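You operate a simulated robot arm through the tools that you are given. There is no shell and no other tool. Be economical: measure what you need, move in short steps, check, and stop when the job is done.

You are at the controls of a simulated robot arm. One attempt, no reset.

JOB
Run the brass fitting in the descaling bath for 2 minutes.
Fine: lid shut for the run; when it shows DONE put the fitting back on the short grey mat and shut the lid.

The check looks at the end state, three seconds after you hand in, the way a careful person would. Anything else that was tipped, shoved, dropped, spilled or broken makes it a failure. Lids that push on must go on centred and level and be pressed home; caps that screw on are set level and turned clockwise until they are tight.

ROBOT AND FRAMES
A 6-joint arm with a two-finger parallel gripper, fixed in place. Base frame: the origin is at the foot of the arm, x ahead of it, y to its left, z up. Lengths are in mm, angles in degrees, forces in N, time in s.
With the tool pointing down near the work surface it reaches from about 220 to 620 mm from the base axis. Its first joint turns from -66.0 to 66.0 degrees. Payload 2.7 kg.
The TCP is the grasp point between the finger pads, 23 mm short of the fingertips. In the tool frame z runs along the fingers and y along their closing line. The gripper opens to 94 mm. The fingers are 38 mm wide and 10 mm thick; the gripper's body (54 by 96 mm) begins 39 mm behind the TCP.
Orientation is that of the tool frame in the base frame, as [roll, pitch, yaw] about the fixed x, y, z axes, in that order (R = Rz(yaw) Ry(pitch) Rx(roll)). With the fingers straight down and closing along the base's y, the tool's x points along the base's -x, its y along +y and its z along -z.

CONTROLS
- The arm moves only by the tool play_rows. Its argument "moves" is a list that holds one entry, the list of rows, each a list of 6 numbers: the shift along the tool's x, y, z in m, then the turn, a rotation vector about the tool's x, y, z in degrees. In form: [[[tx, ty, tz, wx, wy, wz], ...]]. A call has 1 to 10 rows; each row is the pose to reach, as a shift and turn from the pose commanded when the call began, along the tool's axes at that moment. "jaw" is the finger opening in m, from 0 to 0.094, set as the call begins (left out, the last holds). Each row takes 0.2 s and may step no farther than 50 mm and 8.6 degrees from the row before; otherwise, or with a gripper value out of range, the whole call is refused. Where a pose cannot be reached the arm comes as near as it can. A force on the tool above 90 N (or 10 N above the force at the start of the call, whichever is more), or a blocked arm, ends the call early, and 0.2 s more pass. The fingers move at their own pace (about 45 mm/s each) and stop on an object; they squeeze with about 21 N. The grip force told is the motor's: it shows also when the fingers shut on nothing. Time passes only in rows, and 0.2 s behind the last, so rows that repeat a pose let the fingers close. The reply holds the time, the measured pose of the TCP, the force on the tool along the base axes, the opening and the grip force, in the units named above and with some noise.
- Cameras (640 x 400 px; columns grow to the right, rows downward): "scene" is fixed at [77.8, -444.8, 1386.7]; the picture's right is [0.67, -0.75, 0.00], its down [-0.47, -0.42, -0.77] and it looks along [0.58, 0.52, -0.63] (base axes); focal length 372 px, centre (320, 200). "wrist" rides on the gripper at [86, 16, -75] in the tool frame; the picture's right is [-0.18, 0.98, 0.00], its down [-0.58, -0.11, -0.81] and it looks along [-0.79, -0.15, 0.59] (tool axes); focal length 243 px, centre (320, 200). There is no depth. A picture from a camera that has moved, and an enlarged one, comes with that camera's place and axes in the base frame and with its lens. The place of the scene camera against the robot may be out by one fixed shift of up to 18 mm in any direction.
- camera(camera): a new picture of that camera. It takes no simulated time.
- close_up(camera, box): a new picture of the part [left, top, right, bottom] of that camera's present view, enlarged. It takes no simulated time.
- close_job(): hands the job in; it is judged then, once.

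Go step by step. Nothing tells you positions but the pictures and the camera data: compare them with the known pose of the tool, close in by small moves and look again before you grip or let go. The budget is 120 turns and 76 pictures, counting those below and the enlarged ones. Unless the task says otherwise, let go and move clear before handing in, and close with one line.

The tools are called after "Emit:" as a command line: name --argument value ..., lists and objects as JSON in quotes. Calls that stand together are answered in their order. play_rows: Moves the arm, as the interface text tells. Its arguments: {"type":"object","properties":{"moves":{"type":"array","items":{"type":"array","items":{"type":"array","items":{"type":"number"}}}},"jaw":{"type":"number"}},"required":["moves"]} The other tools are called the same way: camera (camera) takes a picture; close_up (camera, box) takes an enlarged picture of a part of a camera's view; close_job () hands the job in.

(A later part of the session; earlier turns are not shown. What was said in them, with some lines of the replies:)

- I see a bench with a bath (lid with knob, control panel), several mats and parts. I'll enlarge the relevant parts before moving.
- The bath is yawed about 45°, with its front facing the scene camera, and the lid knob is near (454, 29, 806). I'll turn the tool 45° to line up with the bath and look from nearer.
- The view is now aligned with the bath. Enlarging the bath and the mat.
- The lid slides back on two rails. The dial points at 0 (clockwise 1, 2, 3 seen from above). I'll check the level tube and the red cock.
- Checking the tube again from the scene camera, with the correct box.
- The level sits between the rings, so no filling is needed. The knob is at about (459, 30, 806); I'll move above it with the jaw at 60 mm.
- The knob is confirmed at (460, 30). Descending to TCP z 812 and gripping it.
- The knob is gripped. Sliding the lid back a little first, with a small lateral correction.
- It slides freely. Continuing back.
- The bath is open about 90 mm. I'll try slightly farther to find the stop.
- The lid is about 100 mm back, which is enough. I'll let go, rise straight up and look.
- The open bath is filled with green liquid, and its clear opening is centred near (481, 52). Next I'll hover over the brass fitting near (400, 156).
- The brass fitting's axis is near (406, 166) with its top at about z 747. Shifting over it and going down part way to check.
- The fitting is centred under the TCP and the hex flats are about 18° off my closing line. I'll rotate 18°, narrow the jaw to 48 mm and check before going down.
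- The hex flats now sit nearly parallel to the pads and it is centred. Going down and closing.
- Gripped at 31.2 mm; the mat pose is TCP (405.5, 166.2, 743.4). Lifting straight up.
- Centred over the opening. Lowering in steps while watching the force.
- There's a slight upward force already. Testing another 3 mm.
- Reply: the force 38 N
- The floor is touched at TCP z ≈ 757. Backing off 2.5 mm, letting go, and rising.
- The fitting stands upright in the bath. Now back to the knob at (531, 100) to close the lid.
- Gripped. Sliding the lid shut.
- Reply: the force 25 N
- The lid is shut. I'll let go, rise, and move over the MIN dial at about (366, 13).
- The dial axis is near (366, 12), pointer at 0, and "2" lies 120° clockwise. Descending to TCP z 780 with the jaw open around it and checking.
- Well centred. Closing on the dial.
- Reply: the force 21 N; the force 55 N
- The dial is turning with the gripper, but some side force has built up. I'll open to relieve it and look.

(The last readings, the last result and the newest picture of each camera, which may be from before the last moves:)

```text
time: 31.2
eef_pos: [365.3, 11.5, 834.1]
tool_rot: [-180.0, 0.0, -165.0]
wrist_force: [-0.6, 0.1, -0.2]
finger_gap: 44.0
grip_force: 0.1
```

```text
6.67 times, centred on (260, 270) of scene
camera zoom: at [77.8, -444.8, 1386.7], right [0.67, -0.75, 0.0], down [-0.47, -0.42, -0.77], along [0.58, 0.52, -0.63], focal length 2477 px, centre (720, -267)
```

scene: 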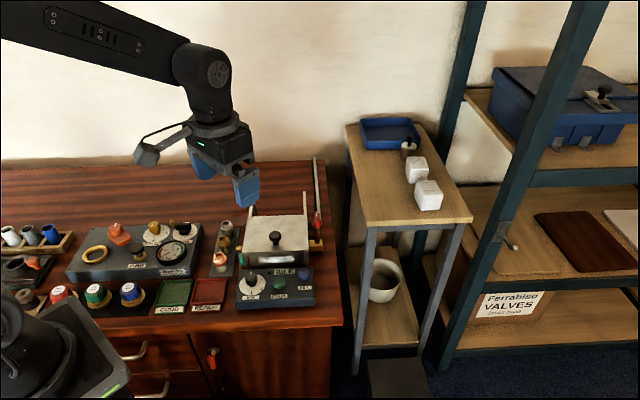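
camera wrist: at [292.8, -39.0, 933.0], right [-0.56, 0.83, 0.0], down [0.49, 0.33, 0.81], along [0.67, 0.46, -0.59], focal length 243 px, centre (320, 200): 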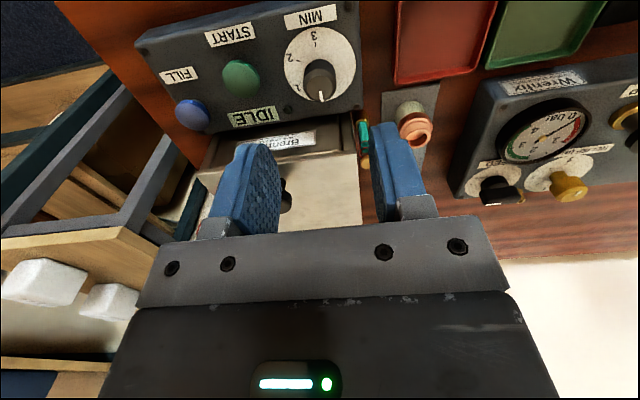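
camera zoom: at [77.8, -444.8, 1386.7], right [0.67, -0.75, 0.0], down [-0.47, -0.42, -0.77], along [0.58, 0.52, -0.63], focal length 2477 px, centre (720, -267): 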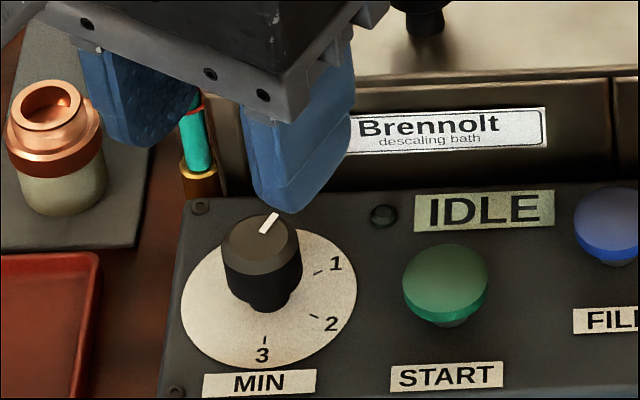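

The dial moved 30° as expected. Regripping 1.3 mm corrected and turning 45° more.

Emit:
play_rows --moves '[[[0.0003, 0.0013, 0.03, 0, 0, 0], [0.0003, 0.0013, 0.057, 0, 0, 0], [0.0003, 0.0013, 0.057, 0, 0, 0]]]'

Emit:
play_rows --moves '[[[0, 0, 0, 0, 0, 0], [0, 0, 0, 0, 0, 0], [0, 0, 0, 0, 0, 0]]]' --jaw 0.01

Emit:
play_rows --moves '[[[0, 0, 0, 0, 0, 7.5], [0, 0, 0, 0, 0, 15], [0, 0, 0, 0, 0, 22.5], [0, 0, 0, 0, 0, 30], [0, 0, 0, 0, 0, 37.5], [0, 0, 0, 0, 0, 45], [0, 0, 0, 0, 0, 45]]]'

```text
time: 32.0
eef_pos: [366.5, 14.1, 777.2]
tool_rot: [-180.0, 0.0, -165.0]
wrist_force: [-0.3, -0.1, 0.1]
finger_gap: 44.0
grip_force: 0.0
```

```text
time: 32.8
eef_pos: [365.2, 13.9, 776.9]
tool_rot: [180.0, 0.0, -165.0]
wrist_force: [-4.1, 20.1, -3.7]
finger_gap: 24.4
grip_force: 45.0
```

```text
time: 34.4
eef_pos: [368.6, 17.0, 777.9]
tool_rot: [179.7, 0.4, 150.4]
wrist_force: [16.0, 59.3, -20.7]
finger_gap: 24.6
grip_force: 45.0
```

The dial pushes the tool toward +y, so its axis lies a little farther that way. Shifting about 3 mm to relieve it and reading again.

Emit:
play_rows --moves '[[[0.0003, 0.0015, 0, 0, 0, 0], [0.0006, 0.003, 0, 0, 0, 0], [0.0006, 0.003, 0, 0, 0, 0]]]'

Emit:
close_up --camera "scene" --box '[220, 240, 300, 300]'

```text
time: 35.2
eef_pos: [370.1, 16.9, 778.1]
tool_rot: [179.6, 0.4, 150.2]
wrist_force: [10.6, 34.3, 4.7]
finger_gap: 24.4
grip_force: 45.1
```

```text
6.67 times, centred on (260, 270) of scene
camera zoom: at [77.9, -444.1, 1386.9], right [0.67, -0.75, 0.0], down [-0.47, -0.42, -0.77], along [0.58, 0.52, -0.63], focal length 2477 px, centre (720, -267)
```

zoom: 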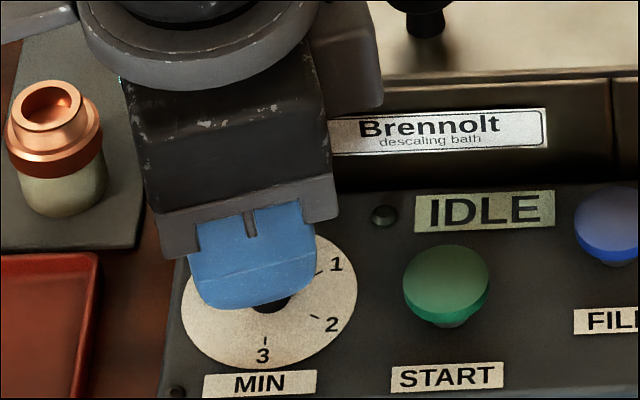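

Relieving another 3 mm, then turning the last 45°.

Emit:
play_rows --moves '[[[0.0003, 0.0015, 0, 0, 0, 0], [0.0005, 0.003, 0, 0, 0, 0], [0.0005, 0.003, 0, 0, 0, 0]]]'

Emit:
play_rows --moves '[[[0, 0, 0, 0, 0, 7.5], [0, 0, 0, 0, 0, 15], [0, 0, 0, 0, 0, 22.5], [0, 0, 0, 0, 0, 22.5]]]'

```text
time: 36.0
eef_pos: [368.6, 17.6, 778.5]
tool_rot: [179.9, 0.2, 149.9]
wrist_force: [11.2, -9.7, 22.0]
finger_gap: 24.3
grip_force: 45.4
```

```text
time: 37.0
eef_pos: [370.8, 18.4, 778.6]
tool_rot: [179.7, 0.0, 127.3]
wrist_force: [17.8, -23.5, 19.9]
finger_gap: 24.6
grip_force: 44.8
```

Axis is near (369, 17). Finishing the last 22.5° with a small correction.

Emit:
play_rows --moves '[[[-0.0015, 0, 0, 0, 0, 7.5], [-0.0018, 0, 0, 0, 0, 15], [-0.0018, 0, 0, 0, 0, 22.5], [-0.0018, 0, 0, 0, 0, 22.5]]]'

Emit:
play_rows --moves '[[[0, 0, 0, 0, 0, 0], [0, 0, 0, 0, 0, 0], [0, 0, -0.03, 0, 0, 0], [0, 0, -0.07, 0, 0, 0], [0, 0, -0.07, 0, 0, 0]]]' --jaw 0.044

Emit:
close_up --camera "wrist" --box '[240, 30, 400, 130]'

Emit:
close_up --camera "scene" --box '[220, 240, 300, 300]'

```text
time: 38.0
eef_pos: [371.1, 19.7, 778.6]
tool_rot: [179.6, -0.1, 104.9]
wrist_force: [11.1, 26.0, 14.1]
finger_gap: 24.5
grip_force: 45.3
```

```text
time: 39.2
eef_pos: [368.4, 15.9, 846.6]
tool_rot: [179.9, 0.0, 105.0]
wrist_force: [-0.1, -0.3, 0.3]
finger_gap: 43.9
grip_force: 0.1
```

```text
4.00 times, centred on (320, 80) of wrist
camera zoom: at [361.5, 102.5, 921.4], right [1.0, 0.08, 0.0], down [0.05, -0.59, 0.81], along [0.06, -0.8, -0.59], focal length 970 px, centre (320, 680)
```

zoom: 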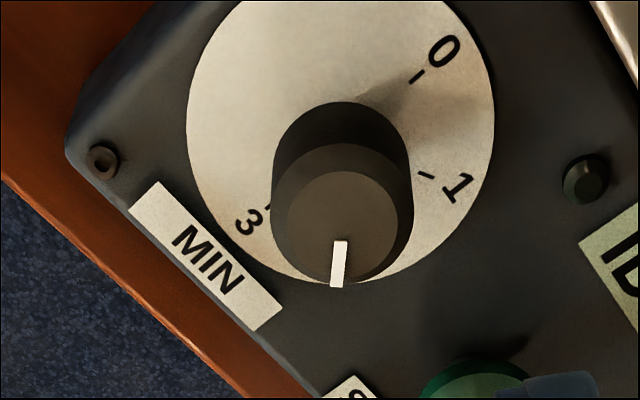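

```text
6.67 times, centred on (260, 270) of scene
camera zoom: at [77.8, -444.8, 1386.7], right [0.67, -0.75, 0.0], down [-0.47, -0.42, -0.77], along [0.58, 0.52, -0.63], focal length 2477 px, centre (720, -267)
```

zoom: 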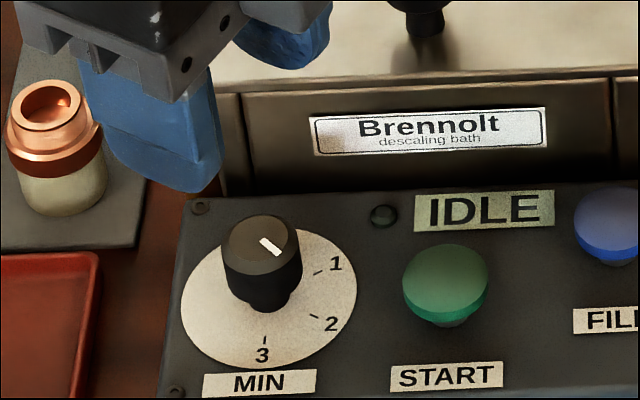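

The dial axis fits (370, 20) and the ticks are 60° apart, so "2" lies at azimuth -75°. The pointer reads about -90°, overshot by roughly 15°. I'll regrip centred on that axis and turn back 15°.

Emit:
play_rows --moves '[[[0.0031, 0.0025, 0.03, 0, 0, 0], [0.0031, 0.0025, 0.069, 0, 0, 0], [0.0031, 0.0025, 0.069, 0, 0, 0]]]'

Emit:
play_rows --moves '[[[0, 0, 0, 0, 0, 0], [0, 0, 0, 0, 0, 0], [0, 0, 0, 0, 0, 0]]]' --jaw 0.01

Emit:
play_rows --moves '[[[0, 0, 0, 0, 0, -5], [0, 0, 0, 0, 0, -10], [0, 0, 0, 0, 0, -15], [0, 0, 0, 0, 0, -15]]]'

Emit:
play_rows --moves '[[[0, 0, 0, 0, 0, 0], [0, 0, 0, 0, 0, 0], [0, 0, -0.03, 0, 0, 0], [0, 0, -0.07, 0, 0, 0], [0, 0, -0.07, 0, 0, 0]]]' --jaw 0.044

Emit:
close_up --camera "wrist" --box '[240, 30, 400, 130]'

Emit:
close_up --camera "scene" --box '[240, 250, 280, 290]'

```text
time: 40.0
eef_pos: [370.4, 20.7, 778.2]
tool_rot: [180.0, -0.1, 105.0]
wrist_force: [0.1, 0.3, -0.4]
finger_gap: 44.0
grip_force: 0.1
```

```text
time: 40.8
eef_pos: [371.5, 18.5, 778.4]
tool_rot: [179.8, 0.0, 104.9]
wrist_force: [10.9, 2.0, -8.3]
finger_gap: 24.5
grip_force: 45.4
```

```text
time: 41.8
eef_pos: [370.0, 19.6, 779.0]
tool_rot: [-179.7, -0.1, 120.0]
wrist_force: [15.2, -21.2, -24.3]
finger_gap: 24.6
grip_force: 45.2
```

```text
time: 43.0
eef_pos: [370.8, 20.6, 851.0]
tool_rot: [180.0, 0.0, 120.0]
wrist_force: [0.6, -0.5, 0.1]
finger_gap: 43.7
grip_force: 0.0
```

```text
4.00 times, centred on (320, 80) of wrist
camera zoom: at [342.3, 103.3, 924.8], right [0.94, 0.33, 0.0], down [0.2, -0.56, 0.81], along [0.27, -0.76, -0.59], focal length 970 px, centre (320, 680)
```

zoom: 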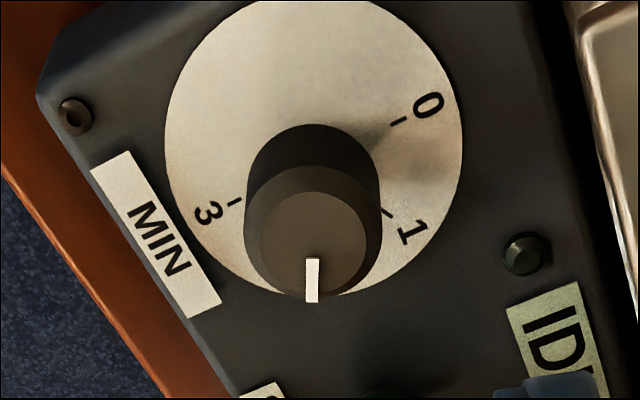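

```text
10.00 times, centred on (260, 270) of scene
camera zoom: at [77.8, -444.8, 1386.7], right [0.67, -0.75, 0.0], down [-0.47, -0.42, -0.77], along [0.58, 0.52, -0.63], focal length 3716 px, centre (920, -500)
```

zoom: 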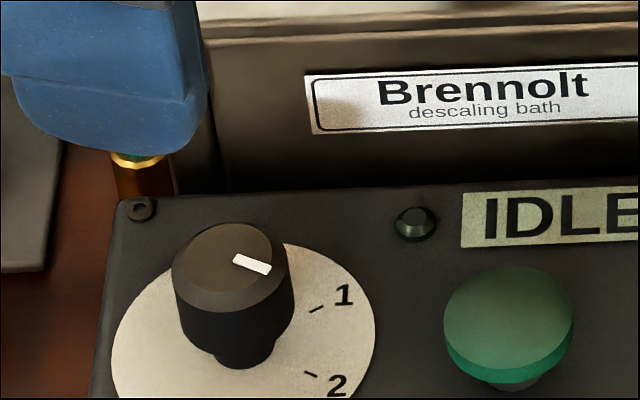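

The pointer now lies on 2. I'll turn back to the bath-aligned yaw, close the fingers and go over START near (402, -31).

Emit:
play_rows --moves '[[[-0.008, 0, 0, 0, 0, -7.5], [-0.016, 0, 0, 0, 0, -15], [-0.024, 0.0005, 0, 0, 0, -22.5], [-0.032, 0.001, 0, 0, 0, -30], [-0.04, 0.001, 0, 0, 0, -37.5], [-0.048, 0.001, 0, 0, 0, -45], [-0.055, 0.001, 0, 0, 0, -52.5], [-0.0603, 0.0012, 0, 0, 0, -60], [-0.0603, 0.0012, 0, 0, 0, -60]]]' --jaw 0.0

Emit:
play_rows --moves '[[[0, 0, 0, 0, 0, -7.5], [0, 0, 0, 0, 0, -15], [0, 0, 0, 0, 0, -22.5], [0, 0, 0, 0, 0, -30], [0, 0, 0, 0, 0, -37.5], [0, 0, 0.02, 0, 0, -45], [0, 0, 0.04, 0, 0, -45], [0, 0, 0.04, 0, 0, -45]]]'

Emit:
camera --camera "wrist"

Emit:
close_up --camera "scene" --box '[240, 230, 330, 310]'

```text
time: 45.0
eef_pos: [401.6, -30.8, 848.2]
tool_rot: [180.0, 0.0, -179.9]
wrist_force: [0.2, 0.1, 0.2]
finger_gap: 0.0
grip_force: 20.8
```

```text
time: 46.8
eef_pos: [401.2, -31.7, 807.5]
tool_rot: [-180.0, -0.1, -135.1]
wrist_force: [0.6, -0.6, -0.5]
finger_gap: 0.0
grip_force: 21.2
```

```text
26 pictures are left
camera wrist: at [329.1, -82.0, 882.7], right [-0.57, 0.82, 0.0], down [0.49, 0.33, 0.81], along [0.67, 0.46, -0.59], focal length 243 px, centre (320, 200)
```

wrist: 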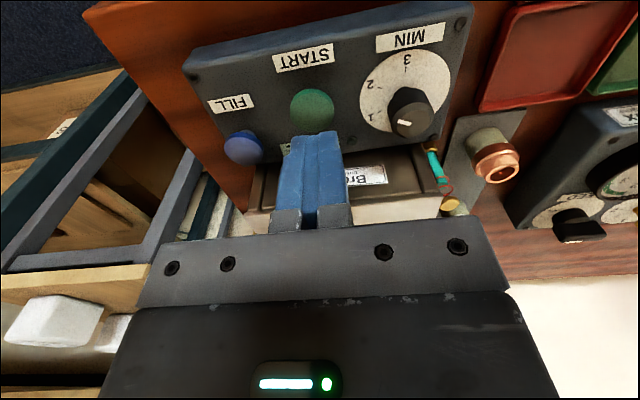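

```text
5.00 times, centred on (285, 270) of scene
camera zoom: at [77.8, -444.8, 1386.7], right [0.67, -0.75, 0.0], down [-0.47, -0.42, -0.77], along [0.58, 0.52, -0.63], focal length 1858 px, centre (495, -150)
```

zoom: 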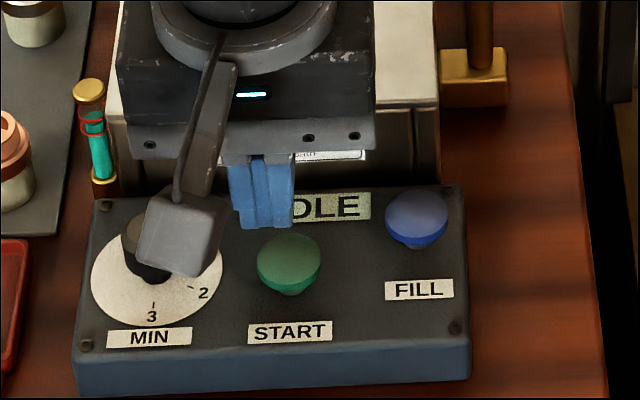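

Using all the views, START is at about (404.5, -35.5) with its top near z 749. Shifting over it and easing down.

Emit:
play_rows --moves '[[[0.0003, -0.0051, 0.01, 0, 0, 0], [0.0003, -0.0051, 0.022, 0, 0, 0], [0.0003, -0.0051, 0.031, 0, 0, 0], [0.0003, -0.0051, 0.031, 0, 0, 0]]]'

Emit:
play_rows --moves '[[[0, 0, 0.002, 0, 0, 0], [0, 0, 0.004, 0, 0, 0]]]'

Emit:
close_up --camera "scene" --box '[240, 230, 330, 310]'

```text
time: 47.8
eef_pos: [407.2, -37.4, 777.6]
tool_rot: [-180.0, -0.1, -135.1]
wrist_force: [0.0, 0.0, 0.4]
finger_gap: 0.0
grip_force: 22.2
```

```text
time: 48.4
eef_pos: [404.9, -33.6, 772.0]
tool_rot: [180.0, 0.0, -134.9]
wrist_force: [-0.3, -1.2, 2.4]
finger_gap: 0.0
grip_force: 21.6
```

```text
5.00 times, centred on (285, 270) of scene
camera zoom: at [77.8, -444.8, 1386.7], right [0.67, -0.75, 0.0], down [-0.47, -0.42, -0.77], along [0.58, 0.52, -0.63], focal length 1858 px, centre (495, -150)
```

zoom: 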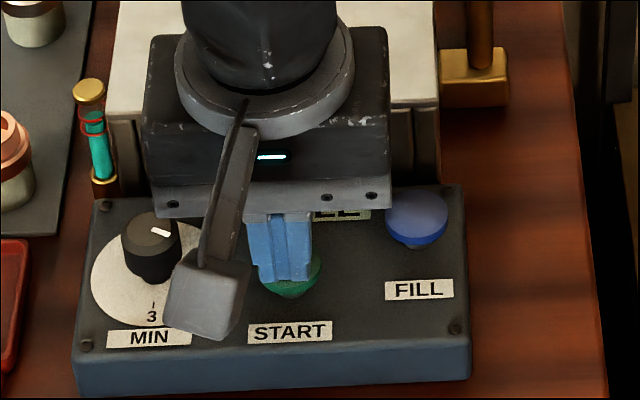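

The tips are on the button, slightly toward its rear. Shifting 3 mm forward and pressing a few millimetres, then releasing.

Emit:
play_rows --moves '[[[0.003, 0, -0.002, 0, 0, 0], [0.003, 0, 0.001, 0, 0, 0], [0.003, 0, 0.003, 0, 0, 0], [0.003, 0, 0.005, 0, 0, 0], [0.003, 0, 0.005, 0, 0, 0]]]'

Emit:
close_up --camera "scene" --box '[250, 250, 310, 300]'

```text
time: 49.6
eef_pos: [402.8, -36.7, 769.3]
tool_rot: [-180.0, -0.1, -135.0]
wrist_force: [-1.2, 0.8, 4.5]
finger_gap: 0.4
grip_force: 21.3
```

```text
8.00 times, centred on (280, 275) of scene
camera zoom: at [77.7, -444.8, 1386.7], right [0.67, -0.75, 0.0], down [-0.47, -0.42, -0.77], along [0.58, 0.52, -0.63], focal length 2973 px, centre (640, -400)
```

zoom: 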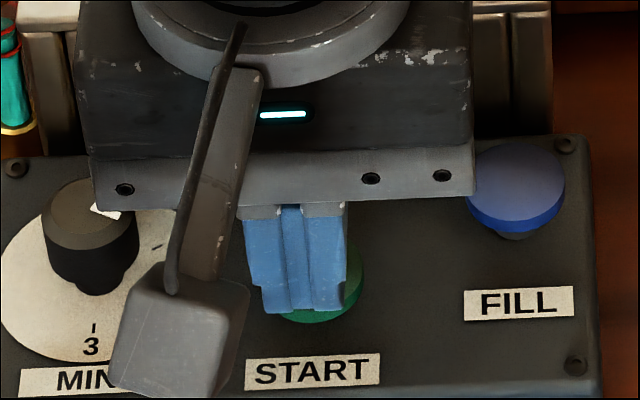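

The button is going down against a light spring. Pressing 4 mm more, then rising to read the display.

Emit:
play_rows --moves '[[[0, -0.001, 0.002, 0, 0, 0], [0, -0.001, 0.004, 0, 0, 0], [0, -0.001, 0.004, 0, 0, 0]]]'

Emit:
play_rows --moves '[[[0, 0, -0.02, 0, 0, 0], [0, 0, -0.06, 0, 0, 0], [-0.03, 0, -0.09, 0, 0, 0], [-0.07, 0, -0.12, 0, 0, 0]]]'

Emit:
close_up --camera "scene" --box '[230, 225, 330, 300]'

```text
time: 50.4
eef_pos: [404.6, -37.7, 764.6]
tool_rot: [180.0, -0.1, -135.0]
wrist_force: [-12.0, 5.6, 30.4]
finger_gap: 0.0
grip_force: 21.3
```

```text
time: 51.4
eef_pos: [454.0, 12.0, 884.7]
tool_rot: [-180.0, 0.0, -135.0]
wrist_force: [-0.1, 0.0, 0.3]
finger_gap: 0.0
grip_force: 20.9
```

```text
5.33 times, centred on (280, 262) of scene
camera zoom: at [77.8, -444.8, 1386.7], right [0.67, -0.75, 0.0], down [-0.47, -0.42, -0.77], along [0.58, 0.52, -0.63], focal length 1982 px, centre (533, -133)
```

zoom: 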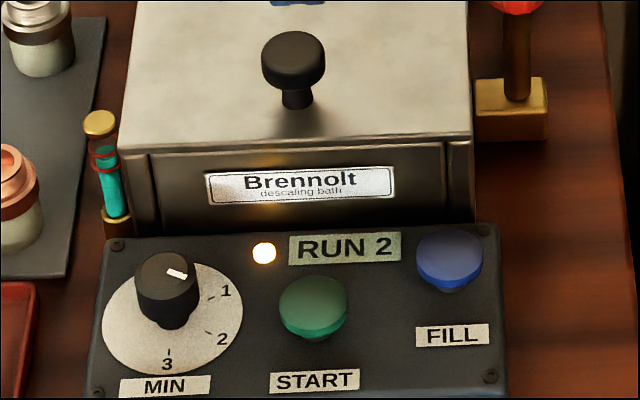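

The display shows RUN 2. Waiting in place.

Emit:
play_rows --moves '[[[0, 0, 0, 0, 0, 0], [0, 0, 0, 0, 0, 0], [0, 0, 0, 0, 0, 0], [0, 0, 0, 0, 0, 0], [0, 0, 0, 0, 0, 0], [0, 0, 0, 0, 0, 0], [0, 0, 0, 0, 0, 0], [0, 0, 0, 0, 0, 0], [0, 0, 0, 0, 0, 0], [0, 0, 0, 0, 0, 0]]]' --jaw 0.06

Emit:
play_rows --moves '[[[0, 0, 0, 0, 0, 0], [0, 0, 0, 0, 0, 0], [0, 0, 0, 0, 0, 0], [0, 0, 0, 0, 0, 0], [0, 0, 0, 0, 0, 0], [0, 0, 0, 0, 0, 0], [0, 0, 0, 0, 0, 0], [0, 0, 0, 0, 0, 0], [0, 0, 0, 0, 0, 0], [0, 0, 0, 0, 0, 0]]]'

Emit:
play_rows --moves '[[[0, 0, 0, 0, 0, 0], [0, 0, 0, 0, 0, 0], [0, 0, 0, 0, 0, 0], [0, 0, 0, 0, 0, 0], [0, 0, 0, 0, 0, 0], [0, 0, 0, 0, 0, 0], [0, 0, 0, 0, 0, 0], [0, 0, 0, 0, 0, 0], [0, 0, 0, 0, 0, 0], [0, 0, 0, 0, 0, 0]]]'

Emit:
play_rows --moves '[[[0, 0, 0, 0, 0, 0], [0, 0, 0, 0, 0, 0], [0, 0, 0, 0, 0, 0], [0, 0, 0, 0, 0, 0], [0, 0, 0, 0, 0, 0], [0, 0, 0, 0, 0, 0], [0, 0, 0, 0, 0, 0], [0, 0, 0, 0, 0, 0], [0, 0, 0, 0, 0, 0], [0, 0, 0, 0, 0, 0]]]'

Emit:
play_rows --moves '[[[0, 0, 0, 0, 0, 0], [0, 0, 0, 0, 0, 0], [0, 0, 0, 0, 0, 0], [0, 0, 0, 0, 0, 0], [0, 0, 0, 0, 0, 0], [0, 0, 0, 0, 0, 0], [0, 0, 0, 0, 0, 0], [0, 0, 0, 0, 0, 0], [0, 0, 0, 0, 0, 0], [0, 0, 0, 0, 0, 0]]]'

Emit:
close_up --camera "scene" --box '[250, 240, 310, 290]'

```text
time: 53.6
eef_pos: [454.5, 11.6, 883.3]
tool_rot: [180.0, -0.1, -135.1]
wrist_force: [-0.1, 0.1, 0.6]
finger_gap: 60.0
grip_force: 0.1
```

```text
time: 55.8
eef_pos: [454.4, 13.3, 884.1]
tool_rot: [179.9, 0.0, -135.0]
wrist_force: [0.2, -0.7, 0.1]
finger_gap: 59.8
grip_force: 0.1
```

```text
time: 58.0
eef_pos: [454.4, 12.1, 884.7]
tool_rot: [179.9, 0.0, -134.8]
wrist_force: [0.1, 0.0, 0.4]
finger_gap: 60.0
grip_force: 0.1
```

```text
time: 60.2
eef_pos: [454.6, 12.7, 884.9]
tool_rot: [180.0, -0.1, -135.0]
wrist_force: [-0.7, 0.2, -0.2]
finger_gap: 60.0
grip_force: 0.1
```

```text
time: 62.4
eef_pos: [455.1, 12.8, 884.0]
tool_rot: [179.9, 0.0, -135.1]
wrist_force: [0.2, 1.3, 1.3]
finger_gap: 60.2
grip_force: 0.0
```

```text
8.00 times, centred on (280, 265) of scene
camera zoom: at [77.8, -444.8, 1386.7], right [0.67, -0.75, 0.0], down [-0.47, -0.42, -0.77], along [0.58, 0.52, -0.63], focal length 2973 px, centre (640, -320)
```

zoom: 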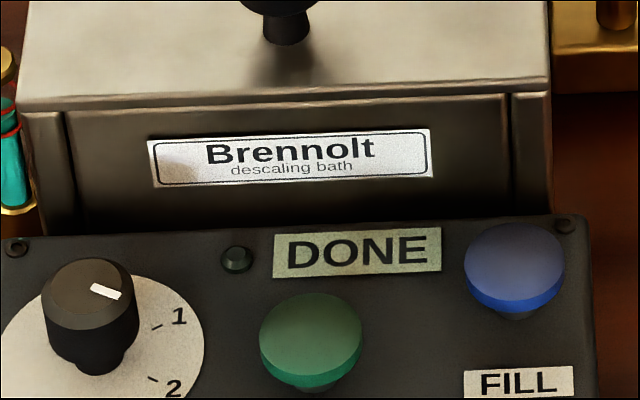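

It shows DONE. Going back to the lid knob at (460, 28.3) to open.

Emit:
play_rows --moves '[[[-0.0153, 0.0073, 0, 0, 0, 0], [-0.0153, 0.0073, 0.03, 0, 0, 0], [-0.0153, 0.0073, 0.06, 0, 0, 0], [-0.0153, 0.0073, 0.072, 0, 0, 0], [-0.0153, 0.0073, 0.072, 0, 0, 0]]]'

Emit:
play_rows --moves '[[[0, 0, 0, 0, 0, 0], [0, 0, 0, 0, 0, 0], [0, 0, 0, 0, 0, 0]]]' --jaw 0.015

Emit:
play_rows --moves '[[[-0.01, 0, 0, 0, 0, 0], [-0.024, 0, 0, 0, 0, 0], [-0.038, 0, 0, 0, 0, 0], [-0.052, 0, 0, 0, 0, 0], [-0.066, 0, 0, 0, 0, 0], [-0.08, 0, 0, 0, 0, 0], [-0.092, 0, 0, 0, 0, 0], [-0.1, 0, 0, 0, 0, 0], [-0.1, 0, 0, 0, 0, 0]]]'

Emit:
play_rows --moves '[[[0, 0, 0, 0, 0, 0], [0, 0, 0, 0, 0, 0], [0, 0, -0.03, 0, 0, 0], [0, 0, -0.07, 0, 0, 0], [0.035, 0, -0.07, 0, 0, 0], [0.069, 0.0014, -0.055, 0, 0, 0], [0.069, 0.0014, -0.055, 0, 0, 0]]]' --jaw 0.05

Emit:
close_up --camera "wrist" --box '[180, 0, 480, 190]'

Emit:
close_up --camera "scene" --box '[200, 200, 320, 290]'

```text
time: 63.6
eef_pos: [459.5, 27.7, 812.1]
tool_rot: [-180.0, 0.0, -135.0]
wrist_force: [-0.4, -0.1, 0.4]
finger_gap: 60.2
grip_force: 0.1
```

```text
time: 64.4
eef_pos: [458.8, 27.0, 812.2]
tool_rot: [179.9, 0.1, -135.0]
wrist_force: [2.5, -3.2, -2.3]
finger_gap: 26.1
grip_force: 43.2
```

```text
time: 66.4
eef_pos: [529.7, 98.4, 812.6]
tool_rot: [-179.9, 0.1, -135.1]
wrist_force: [6.8, -7.9, 10.0]
finger_gap: 25.8
grip_force: 44.8
```

```text
time: 68.0
eef_pos: [477.0, 52.1, 867.9]
tool_rot: [-179.9, -0.1, -134.9]
wrist_force: [0.4, 0.3, 0.1]
finger_gap: 49.9
grip_force: 0.1
```

```text
2.11 times, centred on (330, 95) of wrist
camera zoom: at [405.1, 2.0, 942.0], right [-0.57, 0.82, 0.0], down [0.49, 0.33, 0.81], along [0.67, 0.46, -0.59], focal length 511 px, centre (299, 421)
```

zoom: 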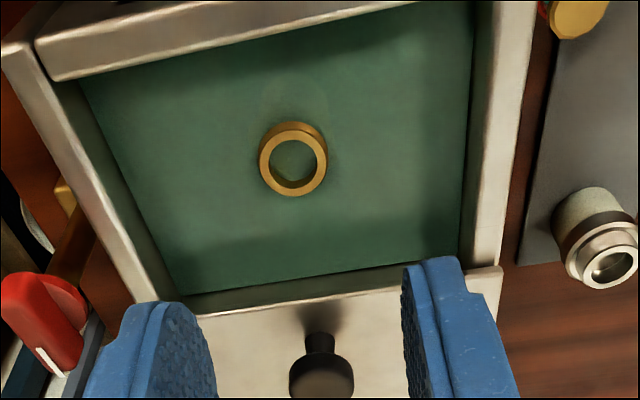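

```text
4.44 times, centred on (260, 245) of scene
camera zoom: at [77.8, -444.8, 1386.7], right [0.67, -0.75, 0.0], down [-0.47, -0.42, -0.77], along [0.58, 0.52, -0.63], focal length 1651 px, centre (587, 0)
```

zoom: 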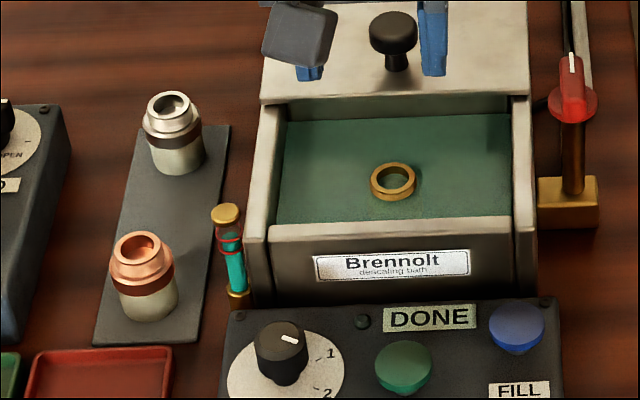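

The fitting is where I left it. Correcting 3 mm, going down to TCP z 758 and gripping.

Emit:
play_rows --moves '[[[-0.003, -0.0022, 0.03, 0, 0, 0], [-0.003, -0.0022, 0.065, 0, 0, 0], [-0.003, -0.0022, 0.095, 0, 0, 0], [-0.003, -0.0022, 0.109, 0, 0, 0], [-0.003, -0.0022, 0.109, 0, 0, 0]]]'

Emit:
play_rows --moves '[[[0, 0, 0, 0, 0, 0], [0, 0, 0, 0, 0, 0], [0, 0, 0, 0, 0, 0]]]' --jaw 0.02

Emit:
play_rows --moves '[[[0, 0, -0.01, 0, 0, 0], [0, 0, -0.03, 0, 0, 0], [0, 0, -0.06, 0, 0, 0], [0, 0, -0.1, 0, 0, 0], [0, 0, -0.1, 0, 0, 0], [0, 0, -0.1, 0, 0, 0]]]'

Emit:
close_up --camera "wrist" --box '[180, 0, 480, 210]'

Emit:
close_up --camera "scene" --box '[200, 180, 320, 270]'

```text
time: 69.2
eef_pos: [481.8, 53.0, 760.4]
tool_rot: [-180.0, 0.0, -135.1]
wrist_force: [-1.1, 0.0, -0.6]
finger_gap: 50.1
grip_force: 0.0
```

```text
time: 70.0
eef_pos: [482.8, 53.3, 758.9]
tool_rot: [-180.0, 0.0, -135.0]
wrist_force: [0.8, -0.5, -1.0]
finger_gap: 31.5
grip_force: 21.1
```

```text
time: 71.4
eef_pos: [483.8, 51.7, 859.9]
tool_rot: [-180.0, 0.0, -135.0]
wrist_force: [-0.8, -0.6, -0.5]
finger_gap: 31.2
grip_force: 21.1
```

```text
1.90 times, centred on (330, 105) of wrist
camera zoom: at [410.9, 0.9, 933.7], right [-0.56, 0.83, 0.0], down [0.49, 0.33, 0.81], along [0.67, 0.46, -0.59], focal length 462 px, centre (301, 381)
```

zoom: 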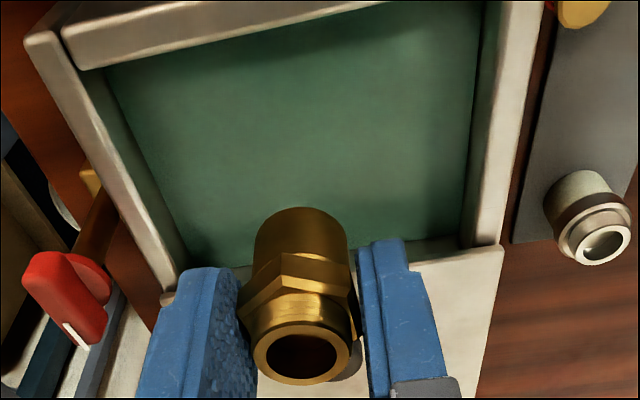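

```text
4.44 times, centred on (260, 225) of scene
camera zoom: at [77.8, -444.8, 1386.7], right [0.67, -0.75, 0.0], down [-0.47, -0.42, -0.77], along [0.58, 0.52, -0.63], focal length 1651 px, centre (587, 89)
```

zoom: 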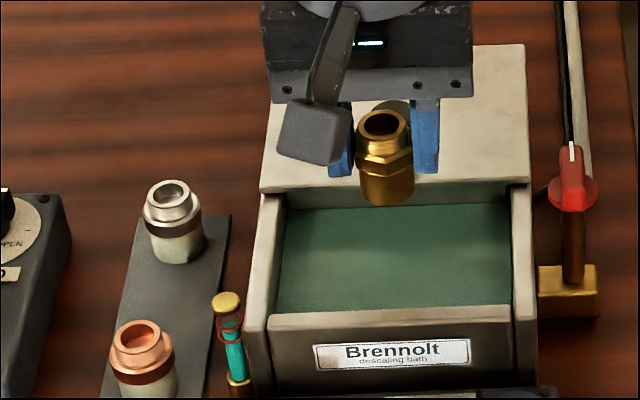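

The fitting has come out clean. Carrying it back over the mat spot (405.5, 166).

Emit:
play_rows --moves '[[[-0.005, 0.025, 0, 0, 0, 0], [-0.01, 0.055, 0, 0, 0, 0], [-0.016, 0.085, 0, 0, 0, 0], [-0.022, 0.115, 0, 0, 0, 0], [-0.0258, 0.1347, 0, 0, 0, 0], [-0.0258, 0.1347, 0, 0, 0, 0], [-0.0258, 0.1347, 0.04, 0, 0, 0], [-0.0258, 0.1347, 0.08, 0, 0, 0], [-0.0258, 0.1347, 0.1, 0, 0, 0], [-0.0258, 0.1347, 0.1, 0, 0, 0]]]'

Emit:
close_up --camera "scene" --box '[180, 200, 280, 270]'

Emit:
close_up --camera "wrist" --box '[200, 20, 440, 190]'

```text
time: 73.6
eef_pos: [407.4, 165.6, 758.6]
tool_rot: [179.9, 0.0, -134.9]
wrist_force: [0.4, 0.2, -1.1]
finger_gap: 31.3
grip_force: 20.9
```

```text
5.71 times, centred on (230, 235) of scene
camera zoom: at [77.8, -444.8, 1386.7], right [0.67, -0.75, 0.0], down [-0.47, -0.42, -0.77], along [0.58, 0.52, -0.63], focal length 2123 px, centre (834, 0)
```

zoom: 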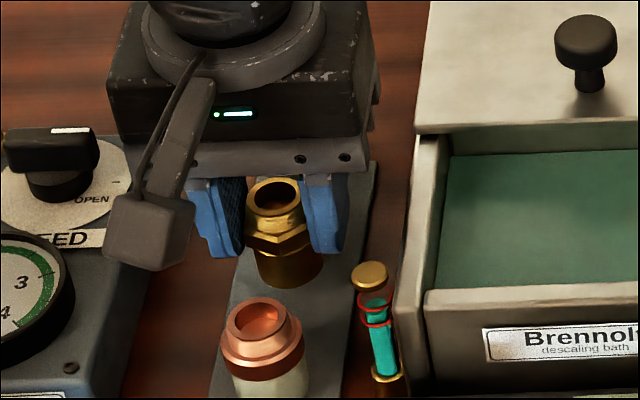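

```text
2.35 times, centred on (320, 105) of wrist
camera zoom: at [335.3, 115.6, 832.5], right [-0.56, 0.83, 0.0], down [0.49, 0.33, 0.81], along [0.67, 0.46, -0.59], focal length 571 px, centre (320, 424)
```

zoom: 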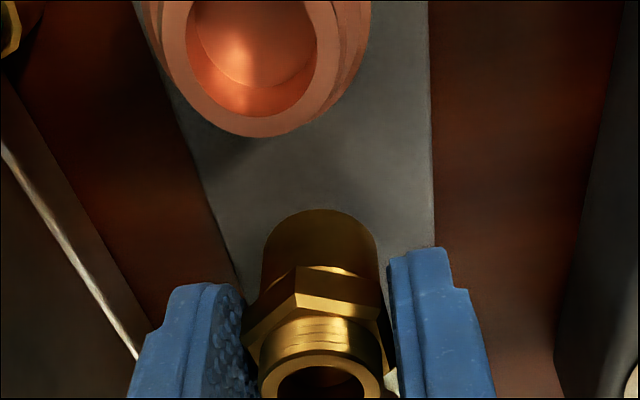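

Right above its place. Lowering the last bit in small steps.

Emit:
play_rows --moves '[[[0, 0, 0.006, 0, 0, 0], [0, 0, 0.012, 0, 0, 0], [0, 0, 0.012, 0, 0, 0]]]'

Emit:
play_rows --moves '[[[0, 0, 0.0015, 0, 0, 0], [0, 0, 0.0015, 0, 0, 0]]]'

```text
time: 74.4
eef_pos: [406.7, 166.1, 746.4]
tool_rot: [-179.9, 0.0, -135.0]
wrist_force: [-0.3, -0.3, -0.2]
finger_gap: 31.4
grip_force: 20.9
```

```text
time: 75.0
eef_pos: [405.5, 166.2, 745.2]
tool_rot: [-180.0, 0.1, -135.0]
wrist_force: [0.0, 0.2, -0.8]
finger_gap: 31.3
grip_force: 21.5
```

Emit:
play_rows --moves '[[[0, 0, 0.0015, 0, 0, 0], [0, 0, 0.0015, 0, 0, 0]]]'

```text
time: 75.6
eef_pos: [406.6, 165.7, 743.0]
tool_rot: [179.9, 0.2, -135.0]
wrist_force: [-3.9, 1.2, 14.5]
finger_gap: 31.1
grip_force: 20.6
```

The fitting is touching the mat (14 N). Easing 0.5 mm, letting go, and rising.

Emit:
play_rows --moves '[[[0, 0, -0.0007, 0, 0, 0], [0, 0, -0.0007, 0, 0, 0]]]'

Emit:
play_rows --moves '[[[0, 0, 0, 0, 0, 0], [0, 0, 0, 0, 0, 0], [0, 0, 0, 0, 0, 0], [0, 0, -0.03, 0, 0, 0], [0, 0, -0.07, 0, 0, 0], [0, 0, -0.12, 0, 0, 0], [0, 0, -0.12, 0, 0, 0]]]' --jaw 0.05

Emit:
close_up --camera "scene" --box '[180, 200, 280, 270]'

```text
time: 76.2
eef_pos: [407.1, 165.4, 743.8]
tool_rot: [179.9, 0.0, -135.0]
wrist_force: [0.0, 2.8, 0.4]
finger_gap: 31.2
grip_force: 21.1
```

```text
time: 77.8
eef_pos: [408.5, 165.1, 864.9]
tool_rot: [-180.0, -0.1, -135.0]
wrist_force: [0.5, 0.1, 0.1]
finger_gap: 49.7
grip_force: 0.0
```

```text
5.71 times, centred on (230, 235) of scene
camera zoom: at [77.8, -444.8, 1386.7], right [0.67, -0.75, 0.0], down [-0.47, -0.42, -0.77], along [0.58, 0.52, -0.63], focal length 2123 px, centre (834, 0)
```

zoom: 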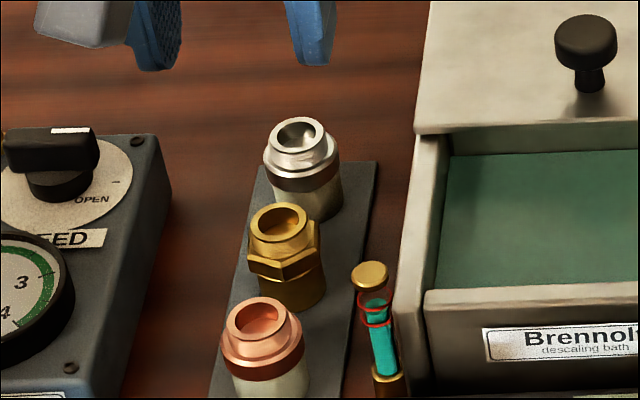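

The fitting stands upright in its place on the mat. Now to the lid knob at (530, 98.6) to shut the lid.

Emit:
play_rows --moves '[[[-0.01, -0.034, 0, 0, 0, 0], [-0.02, -0.068, 0, 0, 0, 0], [-0.03, -0.102, 0, 0, 0, 0], [-0.0396, -0.134, 0, 0, 0, 0], [-0.0396, -0.134, 0, 0, 0, 0], [-0.0396, -0.134, 0.03, 0, 0, 0], [-0.0396, -0.134, 0.053, 0, 0, 0], [-0.0396, -0.134, 0.053, 0, 0, 0]]]' --jaw 0.062

Emit:
play_rows --moves '[[[0, 0, 0, 0, 0, 0], [0, 0, 0, 0, 0, 0], [0, 0, 0, 0, 0, 0]]]' --jaw 0.015

```text
time: 79.6
eef_pos: [531.1, 99.6, 811.9]
tool_rot: [180.0, 0.0, -134.9]
wrist_force: [0.5, 0.5, -0.3]
finger_gap: 62.0
grip_force: 0.1
```

```text
time: 80.4
eef_pos: [530.8, 97.8, 811.7]
tool_rot: [180.0, 0.0, -135.0]
wrist_force: [3.5, -3.9, -2.0]
finger_gap: 26.2
grip_force: 40.7
```

Emit:
play_rows --moves '[[[0.012, 0, 0, 0, 0, 0], [0.028, 0, 0, 0, 0, 0], [0.044, 0, 0, 0, 0, 0], [0.06, 0, 0, 0, 0, 0], [0.076, 0, 0, 0, 0, 0], [0.09, 0, 0, 0, 0, 0], [0.098, 0, 0, 0, 0, 0], [0.101, 0, 0, 0, 0, 0], [0.1025, 0, 0, 0, 0, 0], [0.1025, 0, 0, 0, 0, 0]]]'

Emit:
play_rows --moves '[[[0, 0, 0, 0, 0, 0], [0, 0, 0, 0, 0, 0], [0, 0, -0.03, 0, 0, 0], [0, 0, -0.07, 0, 0, 0], [0, 0, -0.12, 0, 0, 0], [0, 0, -0.17, 0, 0, 0]]]' --jaw 0.06

Emit:
close_up --camera "scene" --box '[180, 190, 340, 310]'

Emit:
camera --camera "wrist"

```text
time: 82.6
eef_pos: [458.0, 27.8, 810.9]
tool_rot: [-179.9, 0.3, -135.0]
wrist_force: [20.4, 16.6, -17.9]
finger_gap: 26.2
grip_force: 45.2
```

```text
time: 84.0
eef_pos: [458.3, 25.2, 980.9]
tool_rot: [179.9, -0.2, -135.1]
wrist_force: [-0.2, 0.2, -0.3]
finger_gap: 60.3
grip_force: 0.1
```

```text
3.33 times, centred on (260, 250) of scene
camera zoom: at [77.8, -444.8, 1386.7], right [0.67, -0.75, 0.0], down [-0.47, -0.42, -0.77], along [0.58, 0.52, -0.63], focal length 1239 px, centre (520, 33)
```

zoom: 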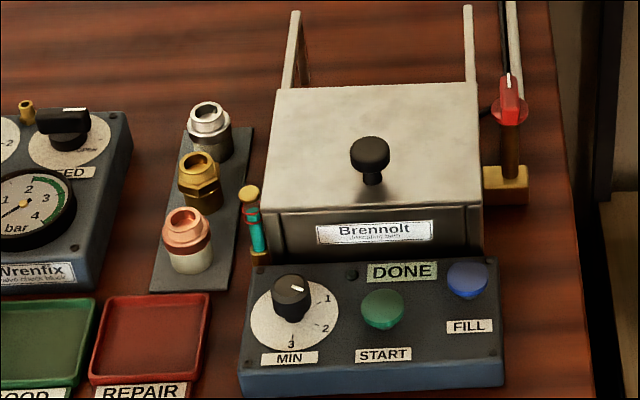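

```text
12 pictures are left
camera wrist: at [385.4, -24.5, 1055.1], right [-0.56, 0.83, 0.0], down [0.49, 0.33, 0.81], along [0.66, 0.46, -0.59], focal length 243 px, centre (320, 200)
```

wrist: 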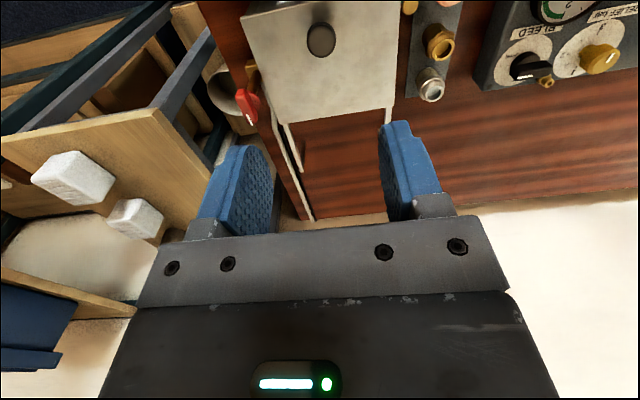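

The lid is shut, the fitting is back on the mat, the display shows DONE and the arm is clear. Handing in.

Emit:
close_job

```text
The job is handed in.
```

The brass fitting ran 2 minutes in the descaling bath with the lid shut until it showed DONE; it is back on the grey mat, the lid is shut again, and the job is handed in.
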